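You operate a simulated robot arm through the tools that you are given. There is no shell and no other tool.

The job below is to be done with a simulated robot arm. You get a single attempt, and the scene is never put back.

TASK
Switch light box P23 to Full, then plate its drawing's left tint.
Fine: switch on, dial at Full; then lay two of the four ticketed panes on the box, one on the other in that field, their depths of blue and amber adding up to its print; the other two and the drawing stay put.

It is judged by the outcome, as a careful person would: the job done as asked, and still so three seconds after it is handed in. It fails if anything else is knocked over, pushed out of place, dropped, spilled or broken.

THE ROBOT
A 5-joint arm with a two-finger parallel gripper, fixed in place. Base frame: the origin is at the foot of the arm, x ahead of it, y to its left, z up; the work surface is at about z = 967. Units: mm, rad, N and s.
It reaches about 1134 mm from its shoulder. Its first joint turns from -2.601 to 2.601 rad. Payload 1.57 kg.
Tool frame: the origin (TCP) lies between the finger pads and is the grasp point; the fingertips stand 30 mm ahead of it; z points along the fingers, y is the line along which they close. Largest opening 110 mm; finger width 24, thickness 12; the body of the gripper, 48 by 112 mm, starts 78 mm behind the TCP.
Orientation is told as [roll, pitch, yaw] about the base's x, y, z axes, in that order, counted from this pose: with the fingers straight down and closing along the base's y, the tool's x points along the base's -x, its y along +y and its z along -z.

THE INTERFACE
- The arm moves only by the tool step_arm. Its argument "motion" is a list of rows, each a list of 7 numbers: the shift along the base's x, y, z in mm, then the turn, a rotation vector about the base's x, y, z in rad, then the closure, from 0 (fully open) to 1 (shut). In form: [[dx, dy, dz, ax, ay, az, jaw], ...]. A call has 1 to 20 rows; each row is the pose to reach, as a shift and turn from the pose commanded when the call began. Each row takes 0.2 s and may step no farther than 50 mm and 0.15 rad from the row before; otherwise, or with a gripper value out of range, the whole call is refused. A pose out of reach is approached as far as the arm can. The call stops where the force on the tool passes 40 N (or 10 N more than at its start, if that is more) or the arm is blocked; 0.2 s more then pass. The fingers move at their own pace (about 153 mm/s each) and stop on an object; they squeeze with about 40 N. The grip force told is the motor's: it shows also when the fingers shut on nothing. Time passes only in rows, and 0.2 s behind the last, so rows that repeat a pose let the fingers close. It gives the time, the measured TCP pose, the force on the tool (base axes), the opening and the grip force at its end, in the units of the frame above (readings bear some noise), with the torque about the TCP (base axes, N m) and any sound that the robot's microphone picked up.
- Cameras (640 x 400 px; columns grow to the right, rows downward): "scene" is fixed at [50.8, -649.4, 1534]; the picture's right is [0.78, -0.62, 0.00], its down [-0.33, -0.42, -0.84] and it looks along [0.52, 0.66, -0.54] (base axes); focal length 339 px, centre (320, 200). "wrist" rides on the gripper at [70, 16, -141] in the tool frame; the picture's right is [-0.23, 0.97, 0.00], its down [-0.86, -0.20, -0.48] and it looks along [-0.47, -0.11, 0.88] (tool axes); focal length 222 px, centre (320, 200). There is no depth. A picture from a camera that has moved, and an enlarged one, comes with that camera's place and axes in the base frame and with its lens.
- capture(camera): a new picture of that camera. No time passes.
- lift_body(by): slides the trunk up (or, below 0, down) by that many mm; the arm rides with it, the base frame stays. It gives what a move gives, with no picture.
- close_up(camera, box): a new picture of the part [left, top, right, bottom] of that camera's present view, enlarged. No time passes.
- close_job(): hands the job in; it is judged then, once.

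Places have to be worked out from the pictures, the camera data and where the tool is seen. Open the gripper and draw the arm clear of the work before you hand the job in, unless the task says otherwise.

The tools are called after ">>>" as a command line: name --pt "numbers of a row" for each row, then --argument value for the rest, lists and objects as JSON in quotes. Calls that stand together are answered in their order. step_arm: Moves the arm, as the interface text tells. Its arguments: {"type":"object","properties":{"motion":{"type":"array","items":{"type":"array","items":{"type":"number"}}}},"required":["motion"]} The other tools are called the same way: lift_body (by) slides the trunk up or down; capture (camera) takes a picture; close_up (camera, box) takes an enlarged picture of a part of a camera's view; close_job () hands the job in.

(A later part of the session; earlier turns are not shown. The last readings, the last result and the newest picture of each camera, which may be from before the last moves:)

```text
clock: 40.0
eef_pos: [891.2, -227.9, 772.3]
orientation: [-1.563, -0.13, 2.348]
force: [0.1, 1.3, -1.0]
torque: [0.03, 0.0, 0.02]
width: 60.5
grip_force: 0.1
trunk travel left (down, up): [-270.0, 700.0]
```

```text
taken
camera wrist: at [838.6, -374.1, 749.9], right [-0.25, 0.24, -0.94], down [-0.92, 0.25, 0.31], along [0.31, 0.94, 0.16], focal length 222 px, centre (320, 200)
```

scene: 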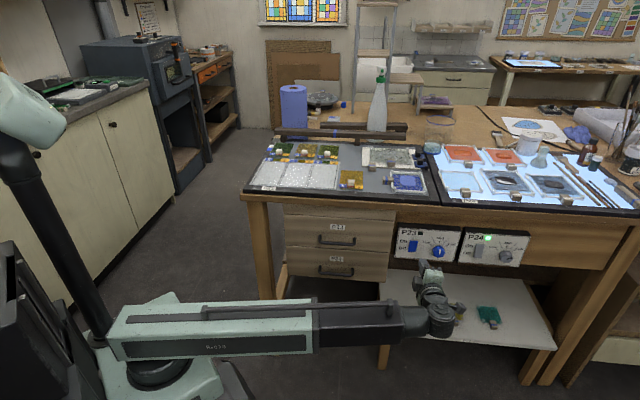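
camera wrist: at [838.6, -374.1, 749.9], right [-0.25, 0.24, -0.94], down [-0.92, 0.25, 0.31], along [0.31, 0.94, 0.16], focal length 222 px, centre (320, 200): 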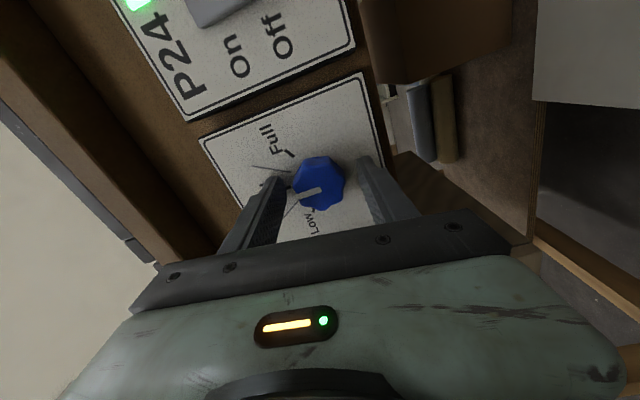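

The knob is between the tips. I close the fingers on it.

>>> step_arm --pt "0 0 0 0 0 0 0.55" --pt "0 0 0 0 0 0 0.7" --pt "0 0 0 0 0 0 0.8" --pt "0 0 0 0 0 0 0.8"

>>> close_up --camera "wrist" --box '[200, 80, 440, 230]'

```text
clock: 41.0
eef_pos: [890.8, -226.3, 773.7]
orientation: [-1.563, -0.132, 2.349]
force: [3.3, 0.7, 3.3]
torque: [0.03, -0.09, 0.01]
width: 37.2
grip_force: 42.9
trunk travel left (down, up): [-270.0, 700.0]
```

```text
2.67 times, centred on (320, 155) of wrist
camera zoom: at [838.5, -374.1, 750.1], right [-0.25, 0.24, -0.94], down [-0.92, 0.25, 0.31], along [0.31, 0.94, 0.16], focal length 592 px, centre (320, 320)
```

zoom: 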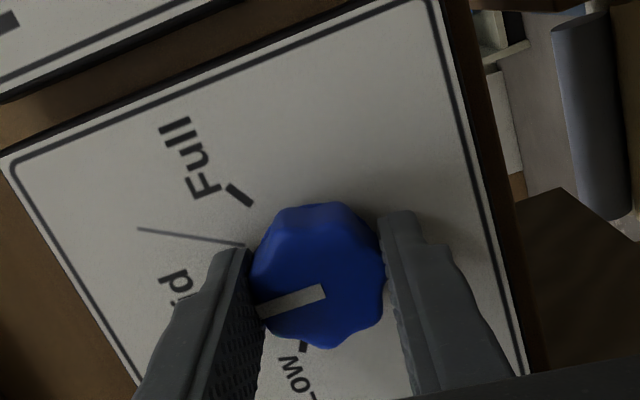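

Gripped at 37 mm. I turn the tool clockwise about the panel normal, half the way first.

>>> step_arm --pt "0 0 0 0.07 0.07 0 0.8" --pt "0 0 0 0.145 0.145 0 0.8" --pt "0 0 0 0.22 0.22 0 0.8" --pt "0 0 0 0.295 0.295 0 0.8" --pt "0 0 0 0.37 0.37 0 0.8" --pt "0 0 0 0.37 0.37 0 0.8"

>>> close_up --camera "wrist" --box '[200, 80, 440, 230]'

>>> close_up --camera "scene" --box '[370, 210, 530, 310]'

```text
clock: 42.4
eef_pos: [891.6, -227.4, 773.2]
orientation: [-1.562, -0.655, 2.349]
force: [-6.1, -9.5, 3.6]
torque: [-0.26, 0.27, -0.64]
width: 37.1
grip_force: 43.4
trunk travel left (down, up): [-270.0, 700.0]
```

```text
2.67 times, centred on (320, 155) of wrist
camera zoom: at [823.9, -359.3, 720.2], right [-0.55, 0.54, -0.63], down [-0.73, 0.06, 0.68], along [0.41, 0.84, 0.36], focal length 592 px, centre (320, 320)
```

zoom: 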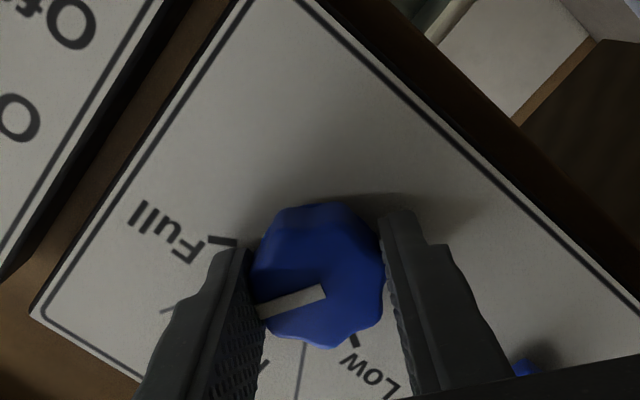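

```text
4.00 times, centred on (450, 260) of scene
camera zoom: at [50.8, -649.4, 1534.0], right [0.78, -0.62, 0.0], down [-0.33, -0.42, -0.84], along [0.52, 0.66, -0.54], focal length 1355 px, centre (-200, -40)
```

zoom: 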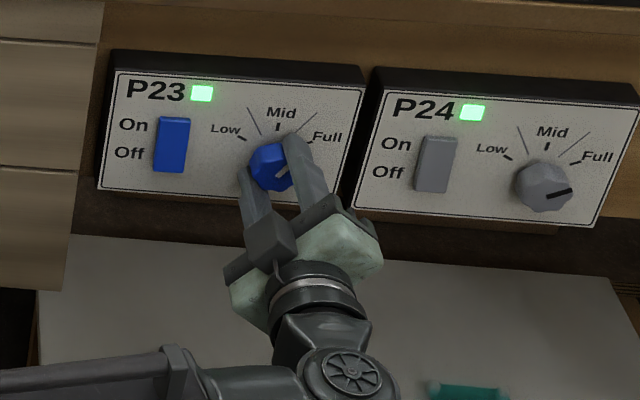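

The knob follows the fingers (30° so far, no slip). I turn the remaining 30°.

>>> step_arm --pt "0 0 0 0.075 0.075 0 0.8" --pt "0 0 0 0.15 0.15 0 0.8" --pt "0 0 0 0.225 0.225 0 0.8" --pt "0 0 0 0.3 0.3 0 0.8" --pt "0 0 0 0.37 0.37 0 0.8" --pt "0 0 0 0.37 0.37 0 0.8"

>>> close_up --camera "wrist" --box '[200, 80, 440, 230]'

>>> close_up --camera "scene" --box '[370, 210, 530, 310]'

```text
clock: 43.8
eef_pos: [892.5, -227.1, 773.9]
orientation: [-1.552, -1.178, 2.341]
force: [-0.3, -17.2, 9.1]
torque: [0.06, -0.08, -0.23]
width: 37.2
grip_force: 43.6
trunk travel left (down, up): [-270.0, 700.0]
```

```text
2.67 times, centred on (320, 155) of wrist
camera zoom: at [800.7, -336.1, 705.0], right [-0.7, 0.7, -0.16], down [-0.43, -0.23, 0.87], along [0.57, 0.68, 0.47], focal length 592 px, centre (320, 320)
```

zoom: 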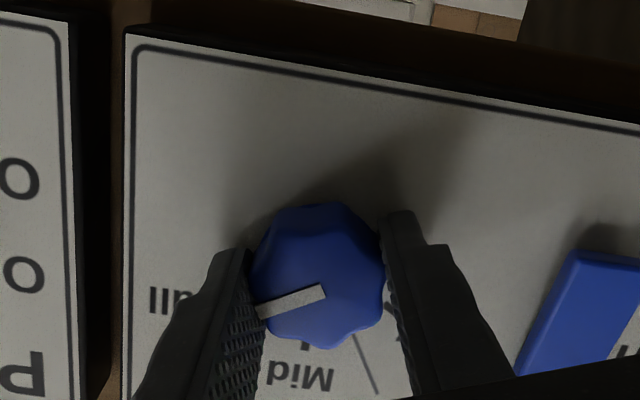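

```text
4.00 times, centred on (450, 260) of scene
camera zoom: at [50.8, -649.4, 1534.0], right [0.78, -0.62, 0.0], down [-0.33, -0.42, -0.84], along [0.52, 0.66, -0.54], focal length 1355 px, centre (-200, -40)
```

zoom: 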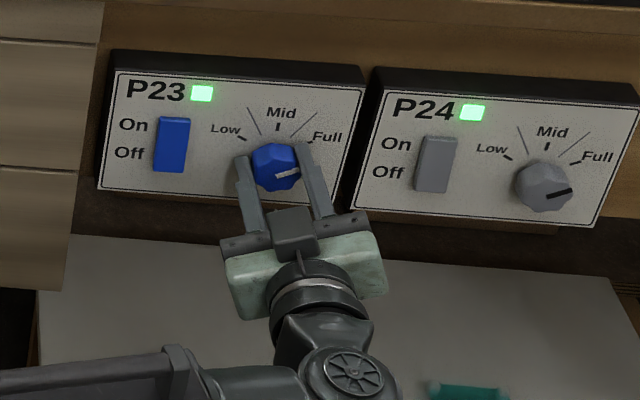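

The pointer now stands at Full like P24's. I open the fingers, back straight off and check.

>>> step_arm --pt "0 0 0 0 0 0 0.6" --pt "0 0 0 0 0 0 0.45" --pt "0 0 0 0 0 0 0.45" --pt "-20 -20 0 0 0 0 0.45" --pt "-50 -50 0 0 0 0 0.45" --pt "-80 -80 0 0 0 0 0.45" --pt "-110 -110 0 0 0 0 0.45" --pt "-110 -110 0 0 0 0 0.45"

>>> capture --camera "wrist"

>>> close_up --camera "scene" --box '[370, 200, 530, 300]'

>>> capture --camera "scene"

```text
clock: 45.6
eef_pos: [780.6, -337.7, 773.4]
orientation: [-1.553, -1.176, 2.344]
force: [-0.4, 0.1, 0.8]
torque: [0.0, 0.03, 0.01]
width: 60.5
grip_force: 0.1
trunk travel left (down, up): [-270.0, 700.0]
```

```text
taken
camera wrist: at [689.3, -446.0, 704.7], right [-0.7, 0.69, -0.16], down [-0.43, -0.23, 0.87], along [0.56, 0.68, 0.47], focal length 222 px, centre (320, 200)
```

wrist: 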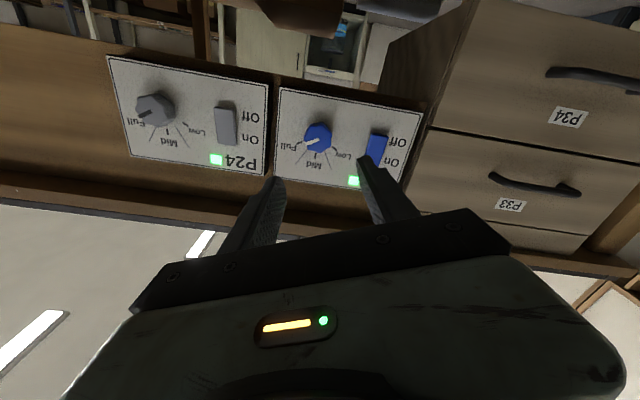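

```text
4.00 times, centred on (450, 250) of scene
camera zoom: at [50.8, -649.4, 1534.0], right [0.78, -0.62, 0.0], down [-0.33, -0.42, -0.84], along [0.52, 0.66, -0.54], focal length 1355 px, centre (-200, 0)
```

zoom: 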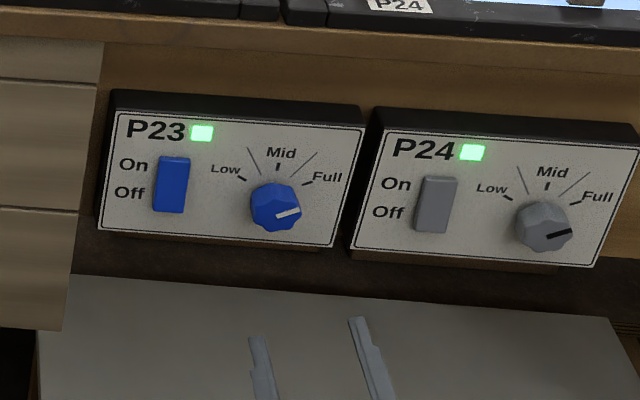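

```text
taken
```

scene: 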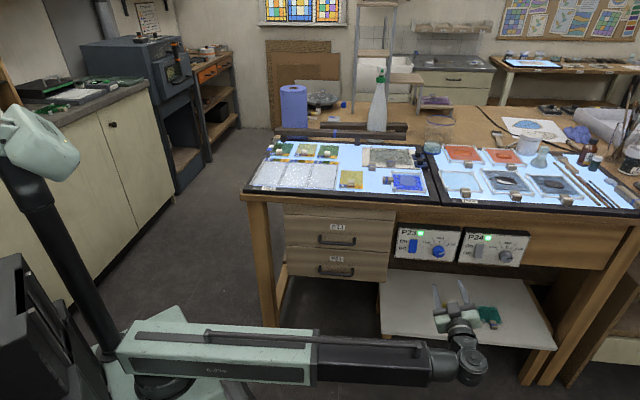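

P23 now glows. I enlarge the dial once more to confirm its position.

>>> close_up --camera "wrist" --box '[270, 80, 430, 190]'

>>> close_up --camera "scene" --box '[240, 130, 440, 210]'

```text
3.64 times, centred on (350, 135) of wrist
camera zoom: at [689.3, -446.0, 704.7], right [-0.7, 0.69, -0.16], down [-0.43, -0.23, 0.87], along [0.56, 0.68, 0.47], focal length 808 px, centre (211, 436)
```

zoom: 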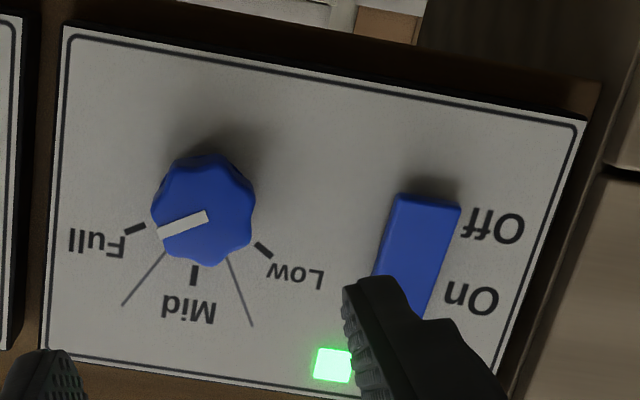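

```text
3.20 times, centred on (340, 170) of scene
camera zoom: at [50.8, -649.4, 1534.0], right [0.78, -0.62, 0.0], down [-0.33, -0.42, -0.84], along [0.52, 0.66, -0.54], focal length 1084 px, centre (256, 296)
```

zoom: 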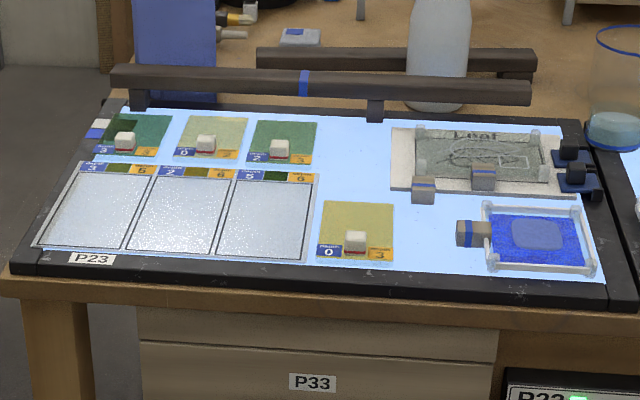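

The dial points squarely at Full and the box is lit. Now for the panes: I raise the trunk, in front of the bench, to get above it.

>>> lift_body --by 300

>>> lift_body --by 310

>>> step_arm --pt "-1.9 -1.9 -36.5 -0.106 0.106 0 0.3" --pt "-6.1 -6.1 -65 -0.191 0.191 0 0.3" --pt "-13.8 -13.8 -97 -0.29 0.29 0 0.3" --pt "-24.5 -24.5 -125 -0.385 0.385 0 0.3" --pt "-37 -37 -151 -0.48 0.48 0 0.3" --pt "-52.7 -52.7 -174 -0.58 0.58 0 0.3" --pt "-69 -69 -195 -0.68 0.68 0 0.3" --pt "-87 -87 -212 -0.78 0.78 0 0.3" --pt "-105 -105 -225 -0.87 0.87 0 0.3" --pt "-126 -126 -236 -0.97 0.97 0 0.3" --pt "-146 -146 -242 -1.05 1.05 0 0.3" --pt "-172 -172 -244 -1.105 1.105 0 0.3" --pt "-172 -172 -244 -1.105 1.105 0 0.3"

>>> capture --camera "scene"

```text
clock: 48.6
eef_pos: [781.3, -338.6, 1072.6]
orientation: [-1.554, -1.176, 2.345]
force: [-0.1, -0.6, 0.1]
torque: [0.02, 0.03, 0.0]
width: 60.7
grip_force: 0.1
trunk travel left (down, up): [-570.0, 400.0]
```

```text
clock: 51.6
eef_pos: [780.4, -336.3, 1383.9]
orientation: [-1.554, -1.176, 2.345]
force: [0.3, -0.2, 0.0]
torque: [0.0, 0.06, 0.0]
width: 60.7
grip_force: 0.1
trunk travel left (down, up): [-880.0, 90.0]
```

```text
clock: 54.5
eef_pos: [607.5, -509.5, 1147.1]
orientation: [0.004, -0.003, 1.18]
force: [-0.4, -1.0, 0.2]
torque: [0.0, 0.0, -0.02]
width: 77.2
grip_force: 0.1
out of reach, approached as far as the arm can: row 10, 11, 12, 13
trunk travel left (down, up): [-880.0, 90.0]
```

```text
taken
```

scene: 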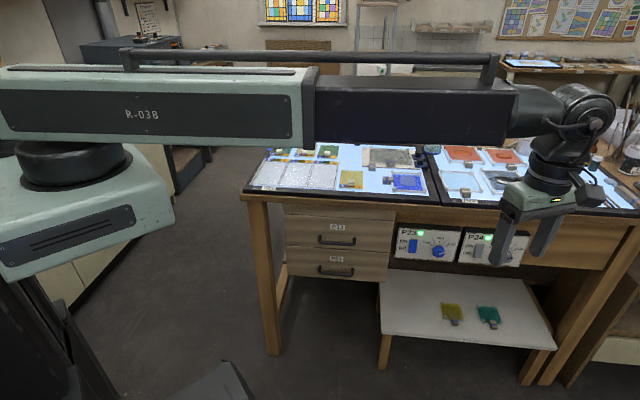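

The tool is vertical at z≈1147. I sweep along to above the panes in one call, trimming the spin so the fingers will close along the bench's length (yaw 45°).

>>> step_arm --pt "2 43 0 0 0 -0.02 0.3" --pt "4 86 0 0 0 -0.04 0.3" --pt "6 129 0 0 0 -0.06 0.3" --pt "8 172 0 0 0 -0.08 0.3" --pt "10 215 0 0 0 -0.1 0.3" --pt "12 258 0 0 0 -0.12 0.3" --pt "14 301 0 0 0 -0.14 0.3" --pt "17 344 0 0 0 -0.16 0.3" --pt "20 387 0 0 0 -0.18 0.3" --pt "23 430 0 0 0 -0.2 0.3" --pt "26 473 0 0 0 -0.22 0.3" --pt "29 516 0 0 0 -0.24 0.3" --pt "32 559 0 0 0 -0.26 0.3" --pt "35 602 0 0 0 -0.28 0.3" --pt "38 645 0 0 0 -0.3 0.3" --pt "41 688 0 0 0 -0.32 0.3" --pt "44 731 0 0 0 -0.34 0.3" --pt "47 774 0 0 0 -0.36 0.3" --pt "50 817 0 0 0 -0.38 0.3" --pt "52.5 859 0 0 0 -0.395 0.3"

>>> capture --camera "wrist"

>>> close_up --camera "wrist" --box '[180, 0, 500, 200]'

```text
clock: 58.6
eef_pos: [659.7, 350.9, 1147.3]
orientation: [0.004, -0.003, 0.782]
force: [-0.2, 0.4, 0.7]
torque: [-0.01, -0.02, 0.04]
width: 76.9
grip_force: 0.1
out of reach, approached as far as the arm can: row 10, 11, 12, 15, 16
trunk travel left (down, up): [-880.0, 90.0]
```

```text
taken
camera wrist: at [599.6, 312.4, 1289.0], right [-0.53, 0.85, 0.0], down [0.75, 0.46, 0.48], along [0.41, 0.26, -0.88], focal length 222 px, centre (320, 200)
```

wrist: 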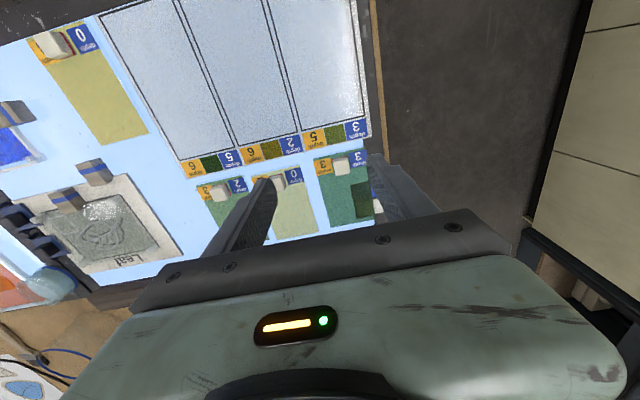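

```text
2.00 times, centred on (340, 100) of wrist
camera zoom: at [599.6, 312.4, 1289.0], right [-0.53, 0.85, 0.0], down [0.75, 0.46, 0.48], along [0.41, 0.26, -0.88], focal length 444 px, centre (280, 400)
```

zoom: 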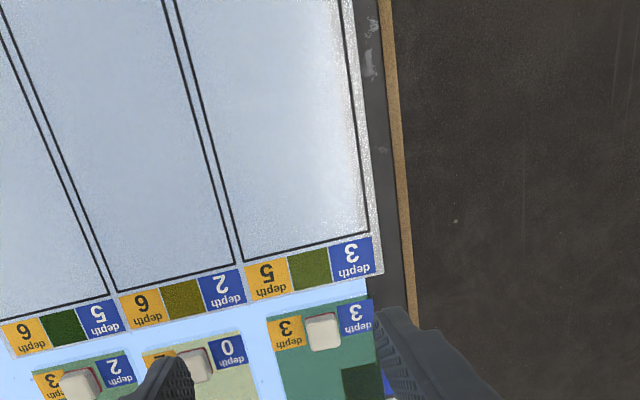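

In the lit view a darker patch lies at the back-left corner of the (3,3) pane, with a blue/white piece sticking out beside it. I look closer before lifting that pane.

>>> close_up --camera "scene" --box '[255, 135, 315, 172]'

>>> close_up --camera "wrist" --box '[290, 130, 430, 240]'

```text
10.67 times, centred on (285, 154) of scene
camera zoom: at [50.8, -649.4, 1534.0], right [0.78, -0.62, 0.0], down [-0.33, -0.42, -0.84], along [0.52, 0.66, -0.54], focal length 3614 px, centre (693, 696)
```

zoom: 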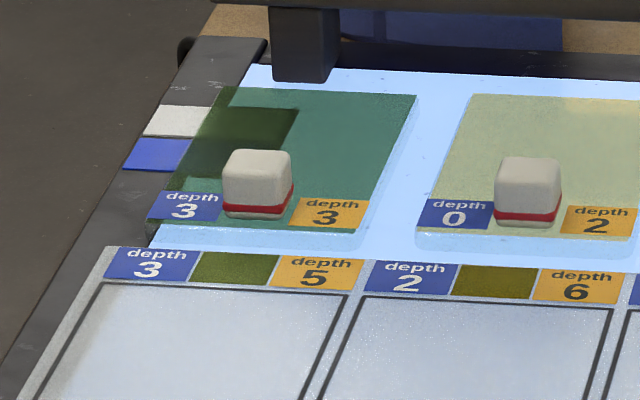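

```text
3.64 times, centred on (360, 185) of wrist
camera zoom: at [599.6, 312.4, 1289.0], right [-0.53, 0.85, 0.0], down [0.75, 0.46, 0.48], along [0.41, 0.26, -0.88], focal length 808 px, centre (174, 254)
```

zoom: 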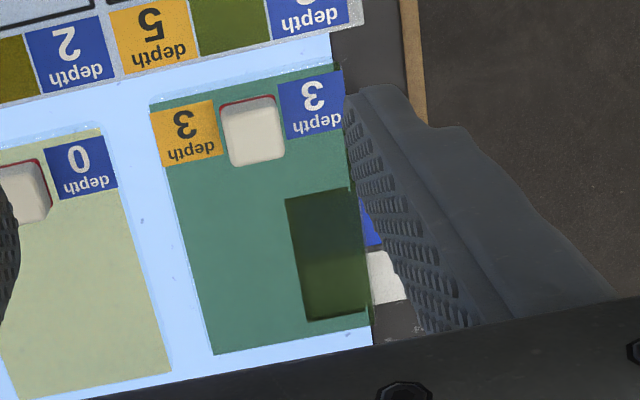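

The dark patch is an opaque blue/white card lying under the pane, so lifting straight up will leave it be. The (3,3) handle is at about (675.7, 398); I centre over it with the fingers at ~50 mm and come down part-way to check.

>>> step_arm --pt "8 24 0 0 0 0 0.5" --pt "16 47 0 0 0 0.003 0.55" --pt "16 47 0 0 0 0.003 0.55"

>>> lift_body --by -80

>>> capture --camera "wrist"

>>> close_up --camera "scene" --box '[235, 110, 335, 180]'

```text
clock: 59.5
eef_pos: [674.9, 396.0, 1146.4]
orientation: [0.004, -0.003, 0.788]
force: [0.5, 0.6, -0.1]
torque: [0.03, 0.01, 0.03]
width: 49.6
grip_force: 0.0
trunk travel left (down, up): [-880.0, 90.0]
```

```text
clock: 60.6
eef_pos: [674.6, 395.7, 1067.5]
orientation: [0.003, -0.003, 0.786]
force: [0.0, 0.5, 0.1]
torque: [-0.02, 0.01, -0.01]
width: 49.5
grip_force: 0.1
trunk travel left (down, up): [-800.0, 170.0]
```

```text
taken
camera wrist: at [614.5, 358.0, 1209.2], right [-0.53, 0.85, 0.0], down [0.75, 0.46, 0.48], along [0.41, 0.26, -0.88], focal length 222 px, centre (320, 200)
```

wrist: 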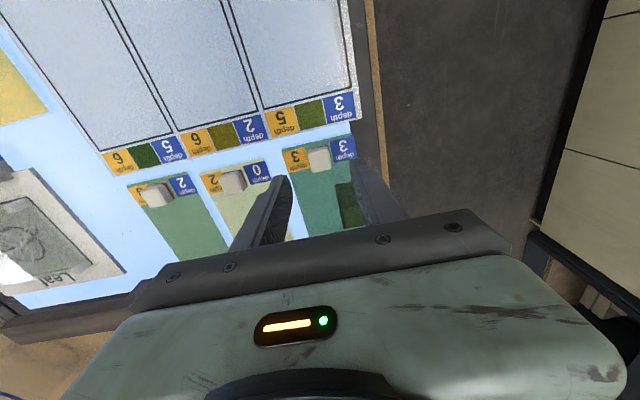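

```text
5.71 times, centred on (285, 145) of scene
camera zoom: at [50.8, -649.4, 1534.0], right [0.78, -0.62, 0.0], down [-0.33, -0.42, -0.84], along [0.52, 0.66, -0.54], focal length 1936 px, centre (520, 514)
```

zoom: 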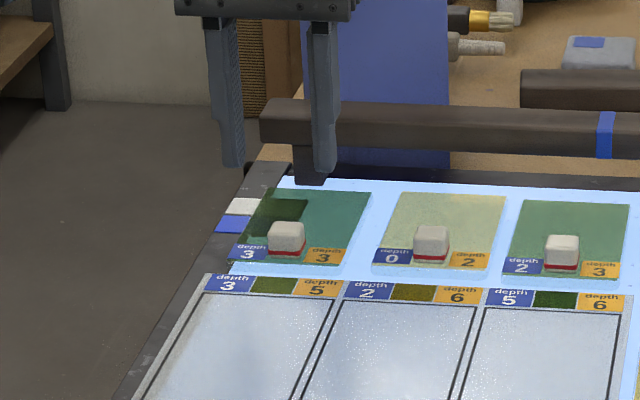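

The handle re-measures at (676.3, 397.8), within 3 mm of the tool. I trim the position and go down to just above the pane.

>>> step_arm --pt "1.5 2 0 0 0 0 0.55" --pt "1.5 2 0 0 0 0 0.55"

>>> lift_body --by -50

>>> close_up --camera "wrist" --box '[220, 80, 420, 240]'

>>> close_up --camera "scene" --box '[245, 120, 325, 176]'

```text
clock: 61.2
eef_pos: [676.7, 398.3, 1066.9]
orientation: [0.004, -0.004, 0.787]
force: [-0.2, -0.5, 0.3]
torque: [0.01, -0.01, -0.04]
width: 49.5
grip_force: 0.1
trunk travel left (down, up): [-800.0, 170.0]
```

```text
clock: 62.1
eef_pos: [675.9, 397.4, 1018.2]
orientation: [0.004, -0.004, 0.788]
force: [-0.7, -0.4, 0.5]
torque: [0.01, -0.02, 0.0]
width: 49.7
grip_force: 0.0
trunk travel left (down, up): [-750.0, 220.0]
```

```text
2.50 times, centred on (320, 160) of wrist
camera zoom: at [615.9, 359.7, 1159.2], right [-0.53, 0.85, 0.0], down [0.75, 0.46, 0.48], along [0.41, 0.26, -0.88], focal length 555 px, centre (320, 300)
```

zoom: 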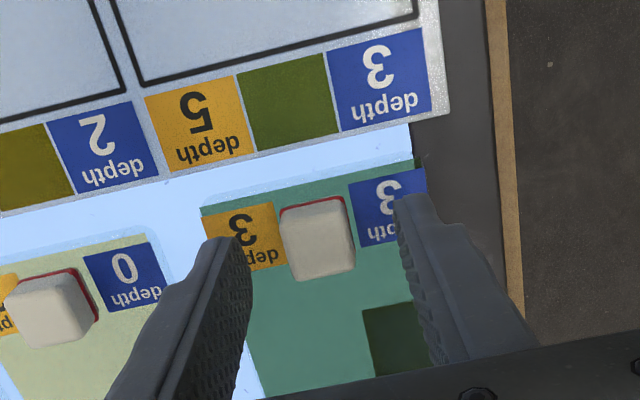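

```text
7.14 times, centred on (285, 148) of scene
camera zoom: at [50.8, -649.4, 1534.0], right [0.78, -0.62, 0.0], down [-0.33, -0.42, -0.84], along [0.52, 0.66, -0.54], focal length 2420 px, centre (570, 571)
```

zoom: 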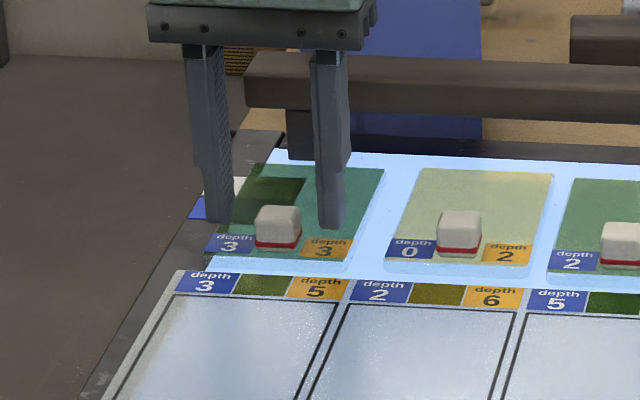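

Nearly centred; handle sits ~1.5 mm toward +u. I trim, lower the last 12 mm, and close gently.

>>> step_arm --pt "1 -1 0 0 0 0 0.55" --pt "1 -1 0 0 0 0 0.6"

>>> lift_body --by -12

>>> close_up --camera "scene" --box '[245, 120, 325, 176]'

>>> close_up --camera "wrist" --box '[220, 80, 420, 240]'

```text
clock: 62.7
eef_pos: [676.8, 396.7, 1017.9]
orientation: [0.003, -0.002, 0.787]
force: [-0.2, -0.9, -0.3]
torque: [0.0, -0.02, 0.0]
width: 44.2
grip_force: 0.1
trunk travel left (down, up): [-750.0, 220.0]
```

```text
clock: 63.3
eef_pos: [677.6, 396.8, 1005.6]
orientation: [0.002, -0.003, 0.788]
force: [0.2, -0.3, 0.2]
torque: [0.03, -0.01, 0.0]
width: 44.1
grip_force: 0.0
trunk travel left (down, up): [-738.0, 232.0]
```

```text
7.14 times, centred on (285, 148) of scene
camera zoom: at [50.8, -649.4, 1534.0], right [0.78, -0.62, 0.0], down [-0.33, -0.42, -0.84], along [0.52, 0.66, -0.54], focal length 2420 px, centre (570, 571)
```

zoom: 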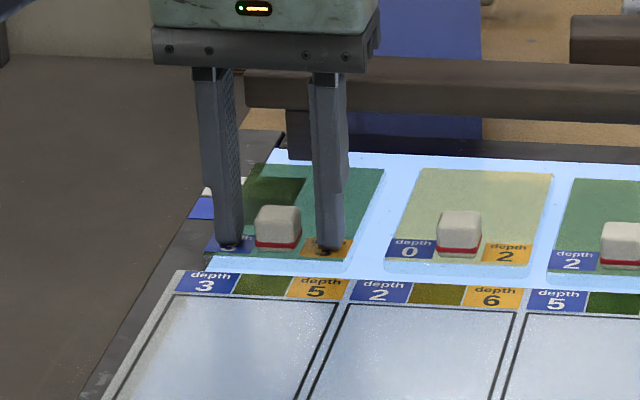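

```text
2.50 times, centred on (320, 160) of wrist
camera zoom: at [617.0, 358.8, 1147.2], right [-0.53, 0.85, 0.0], down [0.75, 0.46, 0.48], along [0.41, 0.26, -0.88], focal length 555 px, centre (320, 300)
```

zoom: 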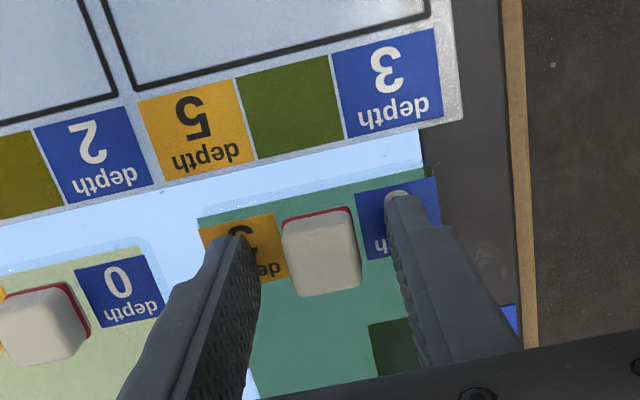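

Centred with no contact force. I close on the handle.

>>> step_arm --pt "0 0 0 0 0 0 0.7" --pt "0 0 0 0 0 0 0.8" --pt "0 0 0 0 0 0 0.9" --pt "0 0 0 0 0 0 0.95"

>>> lift_body --by 10

>>> close_up --camera "scene" --box '[245, 120, 325, 176]'

>>> close_up --camera "wrist" --box '[220, 80, 420, 240]'

```text
clock: 64.3
eef_pos: [677.6, 397.3, 1007.2]
orientation: [0.004, -0.004, 0.785]
force: [0.0, 1.0, 0.9]
torque: [-0.06, -0.01, 0.04]
width: 21.0
grip_force: 34.3
trunk travel left (down, up): [-738.0, 232.0]
```

```text
clock: 64.9
eef_pos: [677.5, 396.2, 1016.2]
orientation: [0.004, -0.001, 0.787]
force: [-0.7, 0.0, 0.4]
torque: [0.01, 0.0, -0.03]
width: 22.9
grip_force: 0.1
trunk travel left (down, up): [-748.0, 222.0]
```

```text
7.14 times, centred on (285, 148) of scene
camera zoom: at [50.8, -649.4, 1534.0], right [0.78, -0.62, 0.0], down [-0.33, -0.42, -0.84], along [0.52, 0.66, -0.54], focal length 2420 px, centre (570, 571)
```

zoom: 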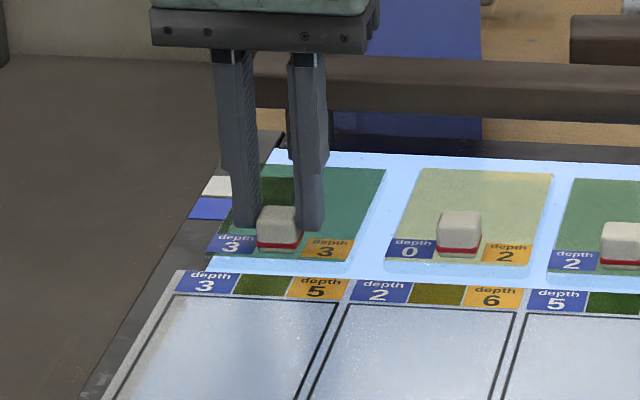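

```text
2.50 times, centred on (320, 160) of wrist
camera zoom: at [617.2, 358.8, 1157.2], right [-0.53, 0.85, 0.0], down [0.75, 0.46, 0.48], along [0.41, 0.26, -0.88], focal length 555 px, centre (320, 300)
```

zoom: 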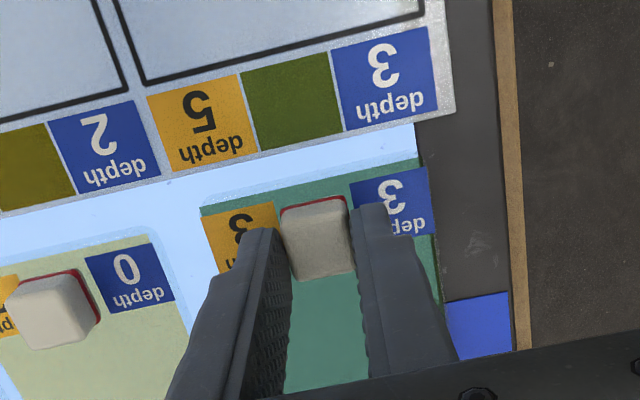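

After the lift the grip force reads zero and the pane stayed down: the fingers relaxed or slid up. I go back down and close again, holding longer, to find out.

>>> lift_body --by -10

>>> step_arm --pt "0 0 0 0 0 0 0.9" --pt "0 0 0 0 0 0 1" --pt "0 0 0 0 0 0 1" --pt "0 0 0 0 0 0 1" --pt "0 0 0 0 0 0 1" --pt "0 0 0 0 0 0 1"

>>> lift_body --by 1

```text
clock: 65.5
eef_pos: [676.7, 395.8, 1005.7]
orientation: [0.003, -0.002, 0.787]
force: [0.5, 0.6, 21.2]
torque: [0.23, -0.32, -0.03]
width: 21.4
grip_force: 34.5
trunk travel left (down, up): [-738.0, 232.0]
```

```text
clock: 66.9
eef_pos: [676.5, 396.1, 1006.3]
orientation: [0.005, -0.002, 0.789]
force: [0.0, 0.2, 21.5]
torque: [-0.01, -0.04, -0.05]
width: 21.1
grip_force: 34.7
trunk travel left (down, up): [-738.0, 232.0]
```

```text
clock: 67.4
eef_pos: [676.3, 397.4, 1007.5]
orientation: [0.005, -0.004, 0.787]
force: [-1.9, -1.0, 6.8]
torque: [0.06, -0.09, 0.01]
width: 21.2
grip_force: 34.5
trunk travel left (down, up): [-739.0, 231.0]
```

Now the grip holds at 34 N after a 1 mm lift. I raise a few millimetres more and watch whether the pane follows.

>>> lift_body --by 4

>>> close_up --camera "scene" --box '[245, 120, 325, 176]'

```text
clock: 67.9
eef_pos: [678.5, 396.5, 1009.6]
orientation: [0.003, 0.0, 0.788]
force: [0.0, 0.0, -1.7]
torque: [0.0, 0.05, -0.02]
width: 21.0
grip_force: 34.4
trunk travel left (down, up): [-743.0, 227.0]
```

```text
7.14 times, centred on (285, 148) of scene
camera zoom: at [50.8, -649.4, 1534.0], right [0.78, -0.62, 0.0], down [-0.33, -0.42, -0.84], along [0.52, 0.66, -0.54], focal length 2420 px, centre (570, 571)
```

zoom: 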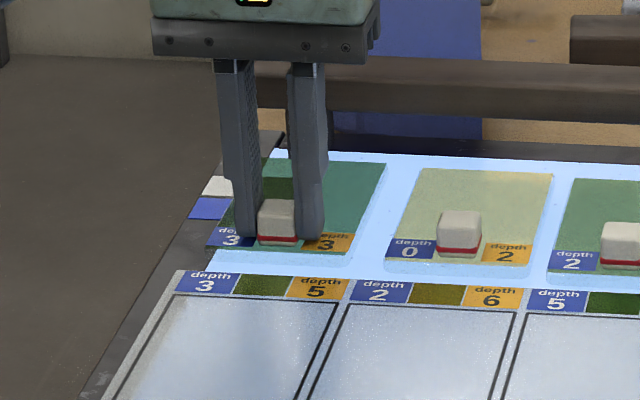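

The pane's front is coming up with the grip (about 1.7 N of weight). I keep raising in small steps.

>>> lift_body --by 5

>>> lift_body --by 6

>>> close_up --camera "scene" --box '[245, 120, 325, 176]'

>>> close_up --camera "wrist" --box '[220, 80, 420, 240]'

```text
clock: 68.5
eef_pos: [676.9, 396.4, 1014.7]
orientation: [0.004, -0.002, 0.787]
force: [0.7, -0.2, -1.4]
torque: [-0.01, 0.02, 0.03]
width: 21.2
grip_force: 34.6
trunk travel left (down, up): [-748.0, 222.0]
```

```text
clock: 69.0
eef_pos: [677.0, 398.6, 1020.5]
orientation: [0.005, -0.001, 0.787]
force: [0.3, -0.5, -0.6]
torque: [-0.02, 0.03, -0.02]
width: 21.1
grip_force: 34.4
trunk travel left (down, up): [-754.0, 216.0]
```

```text
7.14 times, centred on (285, 148) of scene
camera zoom: at [50.8, -649.4, 1534.0], right [0.78, -0.62, 0.0], down [-0.33, -0.42, -0.84], along [0.52, 0.66, -0.54], focal length 2420 px, centre (570, 571)
```

zoom: 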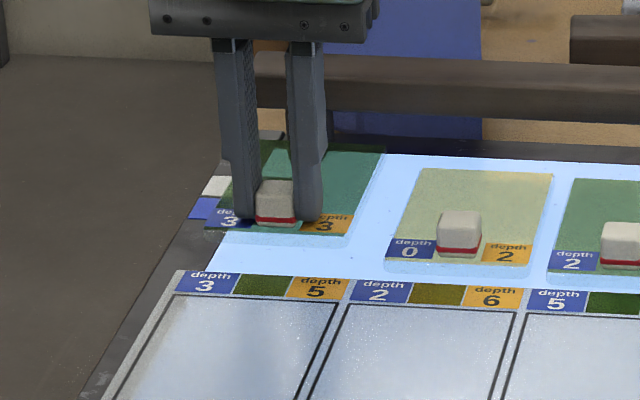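

```text
2.50 times, centred on (320, 160) of wrist
camera zoom: at [617.3, 358.9, 1163.1], right [-0.53, 0.85, 0.0], down [0.75, 0.46, 0.48], along [0.41, 0.26, -0.88], focal length 555 px, centre (320, 300)
```

zoom: 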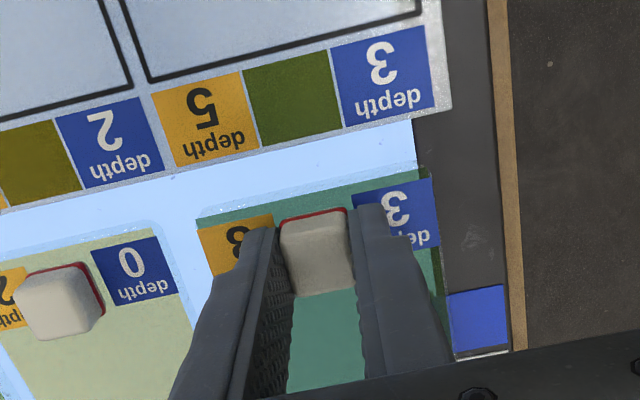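

The pane is off the box and roughly level, the card stays behind. I lift to a safe carrying height.

>>> lift_body --by 10

>>> lift_body --by 20

>>> close_up --camera "scene" --box '[235, 110, 345, 190]'

>>> capture --camera "wrist"

```text
clock: 69.6
eef_pos: [677.7, 396.0, 1031.2]
orientation: [0.005, -0.001, 0.788]
force: [0.7, 0.6, -1.6]
torque: [-0.07, 0.03, 0.02]
width: 21.1
grip_force: 34.5
trunk travel left (down, up): [-764.0, 206.0]
```

```text
clock: 70.3
eef_pos: [677.2, 397.0, 1051.4]
orientation: [0.003, -0.001, 0.787]
force: [-0.8, 0.4, -1.4]
torque: [-0.02, -0.01, 0.02]
width: 21.2
grip_force: 34.8
trunk travel left (down, up): [-784.0, 186.0]
```

```text
5.00 times, centred on (290, 150) of scene
camera zoom: at [50.8, -649.4, 1534.0], right [0.78, -0.62, 0.0], down [-0.33, -0.42, -0.84], along [0.52, 0.66, -0.54], focal length 1694 px, centre (470, 450)
```

zoom: 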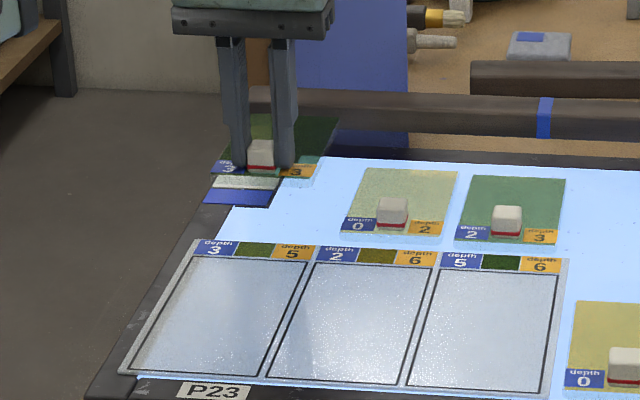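

```text
taken
camera wrist: at [617.3, 358.9, 1193.1], right [-0.53, 0.85, 0.0], down [0.75, 0.46, 0.48], along [0.41, 0.26, -0.88], focal length 222 px, centre (320, 200)
```

wrist: 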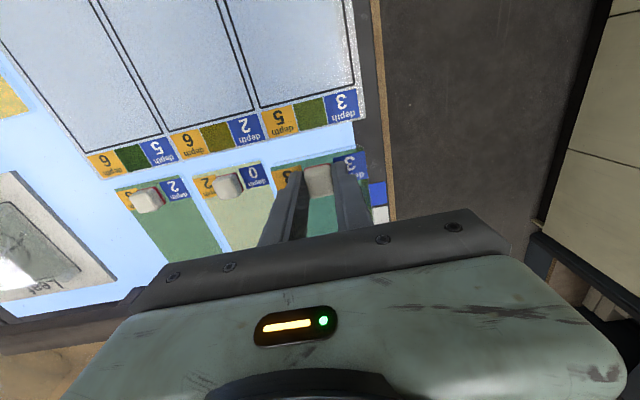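

The pane hangs level and the card lies undisturbed. I carry it forward (−n) over the left field, aiming the handle near n≈550, u≈198.

>>> step_arm --pt "-15 -15 0 0 0 0 1" --pt "-40 -40 0 0 0 0 1" --pt "-67 -67 0 0 0 0 1" --pt "-94 -94 0 0 0 0 1" --pt "-120 -120 0 0 0 0 1" --pt "-138 -138 0 0 0 0 1" --pt "-148.7 -148 0 0 0 0 1" --pt "-148.7 -148 0 0 0 0 1"

>>> capture --camera "wrist"

>>> close_up --camera "scene" --box '[235, 110, 345, 210]'

```text
clock: 72.1
eef_pos: [527.9, 249.1, 1052.1]
orientation: [0.004, -0.001, 0.788]
force: [1.0, -0.2, -1.9]
torque: [-0.01, 0.01, 0.01]
width: 21.2
grip_force: 34.4
trunk travel left (down, up): [-784.0, 186.0]
```

```text
taken
camera wrist: at [468.0, 211.2, 1193.2], right [-0.53, 0.85, 0.0], down [0.75, 0.46, 0.48], along [0.41, 0.26, -0.88], focal length 222 px, centre (320, 200)
```

wrist: 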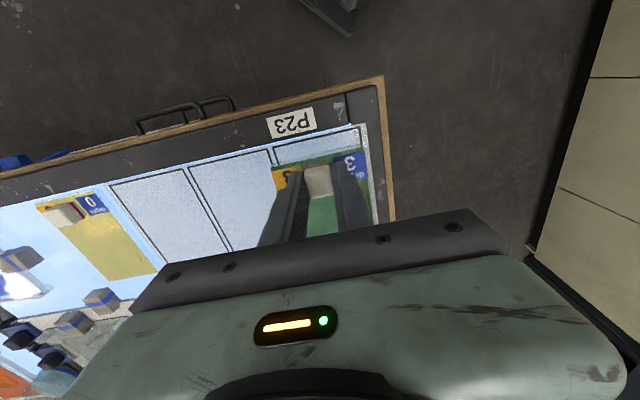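

```text
4.00 times, centred on (290, 160) of scene
camera zoom: at [50.8, -649.4, 1534.0], right [0.78, -0.62, 0.0], down [-0.33, -0.42, -0.84], along [0.52, 0.66, -0.54], focal length 1355 px, centre (440, 360)
```

zoom: 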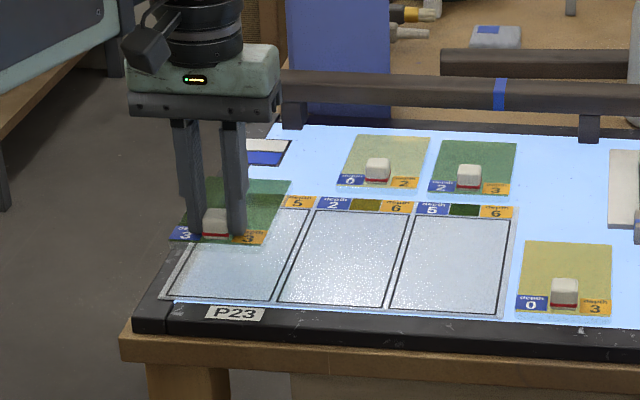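

I zoom in to measure the field's front line against the held pane.

>>> close_up --camera "wrist" --box '[240, 90, 420, 230]'

```text
2.86 times, centred on (330, 160) of wrist
camera zoom: at [468.0, 211.2, 1193.2], right [-0.53, 0.85, 0.0], down [0.75, 0.46, 0.48], along [0.41, 0.26, -0.88], focal length 635 px, centre (291, 314)
```

zoom: 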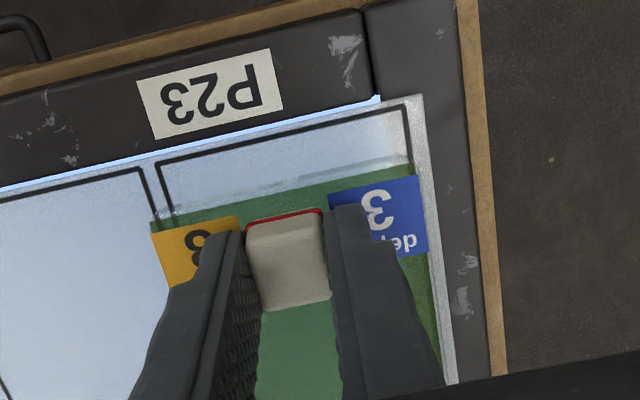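

Held pane: u 159–235, front edge n≈536; field: u 152–240, n 531–703. That is where I want it, so I lower gently until it touches.

>>> lift_body --by -38

>>> lift_body --by -3

>>> lift_body --by -2

>>> close_up --camera "scene" --box '[235, 130, 335, 210]'

```text
clock: 72.9
eef_pos: [529.6, 250.0, 1013.1]
orientation: [0.006, -0.003, 0.788]
force: [-0.1, 0.5, -1.7]
torque: [0.01, 0.02, 0.0]
width: 21.0
grip_force: 34.2
trunk travel left (down, up): [-746.0, 224.0]
```

```text
clock: 73.4
eef_pos: [527.4, 250.3, 1010.3]
orientation: [0.003, -0.004, 0.787]
force: [-0.3, -0.9, -0.3]
torque: [-0.02, 0.02, -0.01]
width: 21.1
grip_force: 34.5
trunk travel left (down, up): [-743.0, 227.0]
```

```text
clock: 73.9
eef_pos: [527.1, 249.2, 1009.5]
orientation: [0.005, -0.005, 0.789]
force: [5.8, 2.8, 22.8]
torque: [0.33, -0.52, -0.01]
width: 21.2
grip_force: 34.3
trunk travel left (down, up): [-741.0, 229.0]
```

```text
5.00 times, centred on (285, 170) of scene
camera zoom: at [50.8, -649.4, 1534.0], right [0.78, -0.62, 0.0], down [-0.33, -0.42, -0.84], along [0.52, 0.66, -0.54], focal length 1694 px, centre (495, 350)
```

zoom: 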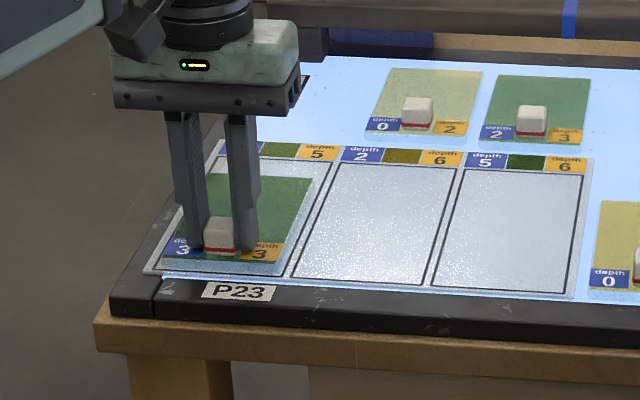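

Contact at z≈1009.5. I ease up 1 mm and open the fingers slowly.

>>> lift_body --by 1

>>> step_arm --pt "0 0 0 0 0 0 0.78" --pt "0 0 0 0 0 0 0.72" --pt "0 0 0 0 0 0 0.65" --pt "0 0 0 0 0 0 0.6" --pt "0 0 0 0 0 0 0.6"

>>> lift_body --by 8

>>> close_up --camera "wrist" --box '[240, 90, 420, 230]'

>>> close_up --camera "scene" --box '[235, 130, 335, 210]'

```text
clock: 74.5
eef_pos: [528.8, 249.3, 1009.2]
orientation: [0.004, -0.004, 0.787]
force: [1.4, 1.3, 10.4]
torque: [0.27, -0.39, 0.0]
width: 21.0
grip_force: 34.7
trunk travel left (down, up): [-742.0, 228.0]
```

```text
clock: 75.7
eef_pos: [527.2, 249.7, 1009.7]
orientation: [0.004, -0.004, 0.788]
force: [0.4, 0.4, -0.2]
torque: [0.01, -0.06, 0.01]
width: 43.9
grip_force: 0.0
trunk travel left (down, up): [-742.0, 228.0]
```

```text
clock: 76.2
eef_pos: [527.2, 250.2, 1017.1]
orientation: [0.003, -0.003, 0.787]
force: [-0.4, -0.2, 0.7]
torque: [-0.01, 0.0, 0.02]
width: 43.8
grip_force: 0.1
trunk travel left (down, up): [-750.0, 220.0]
```

```text
2.86 times, centred on (330, 160) of wrist
camera zoom: at [468.1, 211.3, 1159.2], right [-0.53, 0.85, 0.0], down [0.75, 0.46, 0.48], along [0.41, 0.26, -0.88], focal length 635 px, centre (291, 314)
```

zoom: 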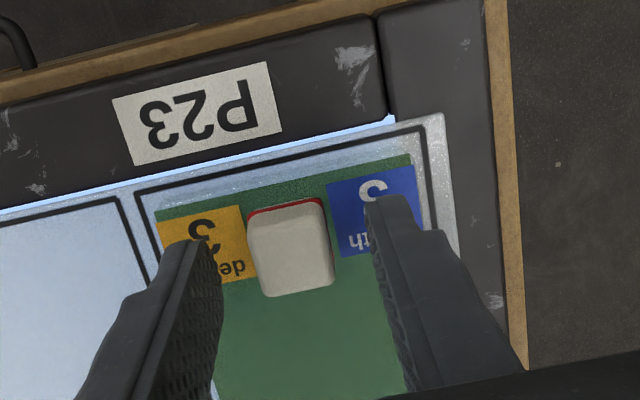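

```text
5.00 times, centred on (285, 170) of scene
camera zoom: at [50.8, -649.4, 1534.0], right [0.78, -0.62, 0.0], down [-0.33, -0.42, -0.84], along [0.52, 0.66, -0.54], focal length 1694 px, centre (495, 350)
```

zoom: 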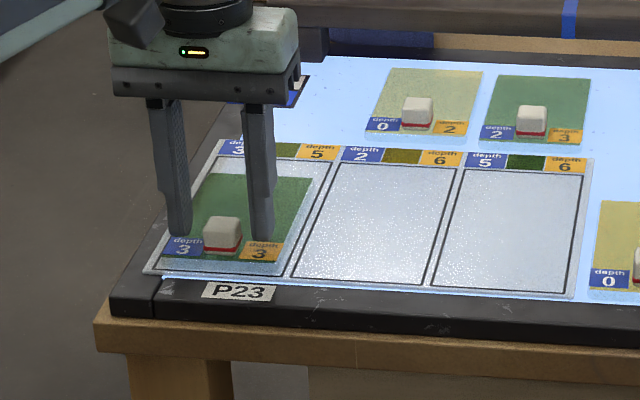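

The (3,3) pane lies squarely in the field (u 158–236, front n≈537; handle back at n≈562). I raise and go to the (0,2) pane, whose handle is near (746.5, 333).

>>> lift_body --by 60

>>> step_arm --pt "36 14 0 0 0 0 0.57" --pt "72 28 0 0 0 0 0.57" --pt "108 42 0 0 0 0 0.57" --pt "144 55 0 0 0 0 0.57" --pt "180 68 0 0 0 0 0.57" --pt "219 83 0 0 0 0 0.57" --pt "219 83 0 0 0 0 0.57"

>>> capture --camera "wrist"

>>> close_up --camera "wrist" --box '[240, 100, 420, 240]'

```text
clock: 77.2
eef_pos: [528.6, 249.2, 1077.4]
orientation: [0.003, -0.005, 0.788]
force: [0.1, -0.7, 0.8]
torque: [0.01, -0.03, -0.01]
width: 43.8
grip_force: 0.1
trunk travel left (down, up): [-810.0, 160.0]
```

```text
clock: 78.8
eef_pos: [750.5, 331.9, 1076.6]
orientation: [0.003, -0.002, 0.787]
force: [0.1, -0.6, -0.2]
torque: [-0.03, 0.0, 0.01]
width: 47.3
grip_force: 0.2
trunk travel left (down, up): [-810.0, 160.0]
```

```text
taken
camera wrist: at [690.3, 294.1, 1219.1], right [-0.53, 0.85, 0.0], down [0.75, 0.46, 0.48], along [0.41, 0.26, -0.88], focal length 222 px, centre (320, 200)
```

wrist: 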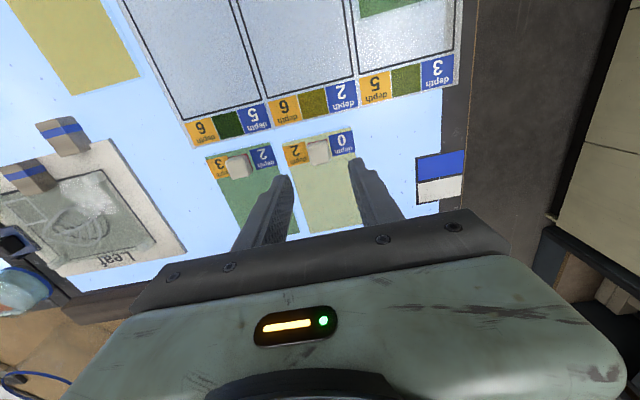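

```text
2.86 times, centred on (330, 170) of wrist
camera zoom: at [690.3, 294.1, 1219.1], right [-0.53, 0.85, 0.0], down [0.75, 0.46, 0.48], along [0.41, 0.26, -0.88], focal length 635 px, centre (291, 286)
```

zoom: 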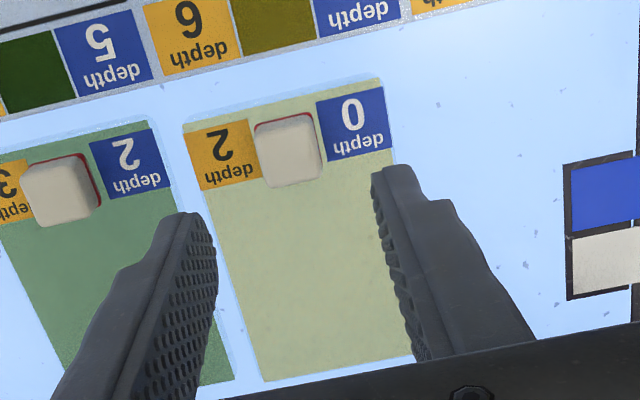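

Handle of the (0,2) pane at (749.5, 331), well centred between the fingers; pane front edge n≈750.6. I lower in two stages.

>>> step_arm --pt "-0.8 -0.6 0 0 0 0 0.58" --pt "-0.8 -0.6 0 0 0 0 0.58"

>>> lift_body --by -58

>>> close_up --camera "wrist" --box '[220, 80, 420, 240]'

>>> close_up --camera "scene" --box '[255, 120, 355, 190]'

```text
clock: 79.4
eef_pos: [748.1, 331.5, 1077.3]
orientation: [0.004, -0.005, 0.786]
force: [-0.4, 1.0, -0.8]
torque: [0.0, -0.05, 0.02]
width: 46.1
grip_force: 0.1
trunk travel left (down, up): [-810.0, 160.0]
```

```text
clock: 80.4
eef_pos: [748.5, 331.3, 1018.9]
orientation: [0.004, -0.004, 0.786]
force: [0.5, 0.3, -0.1]
torque: [0.0, -0.01, 0.04]
width: 46.2
grip_force: 0.0
trunk travel left (down, up): [-752.0, 218.0]
```

```text
2.50 times, centred on (320, 160) of wrist
camera zoom: at [688.0, 293.1, 1161.2], right [-0.53, 0.85, 0.0], down [0.75, 0.46, 0.48], along [0.41, 0.26, -0.88], focal length 555 px, centre (320, 300)
```

zoom: 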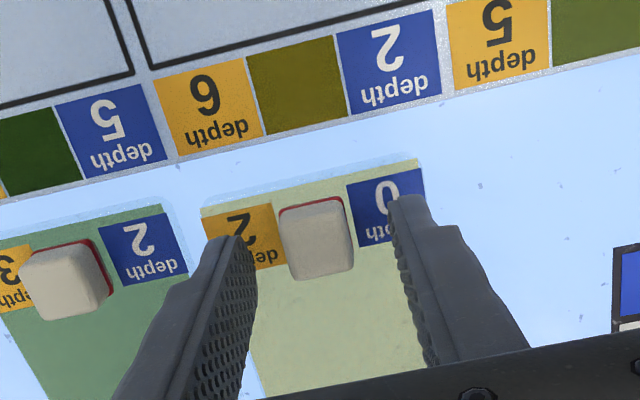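

```text
5.71 times, centred on (305, 155) of scene
camera zoom: at [50.8, -649.4, 1534.0], right [0.78, -0.62, 0.0], down [-0.33, -0.42, -0.84], along [0.52, 0.66, -0.54], focal length 1936 px, centre (406, 457)
```

zoom: 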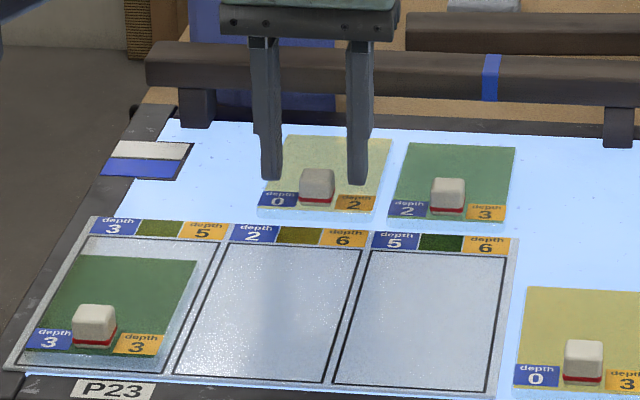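

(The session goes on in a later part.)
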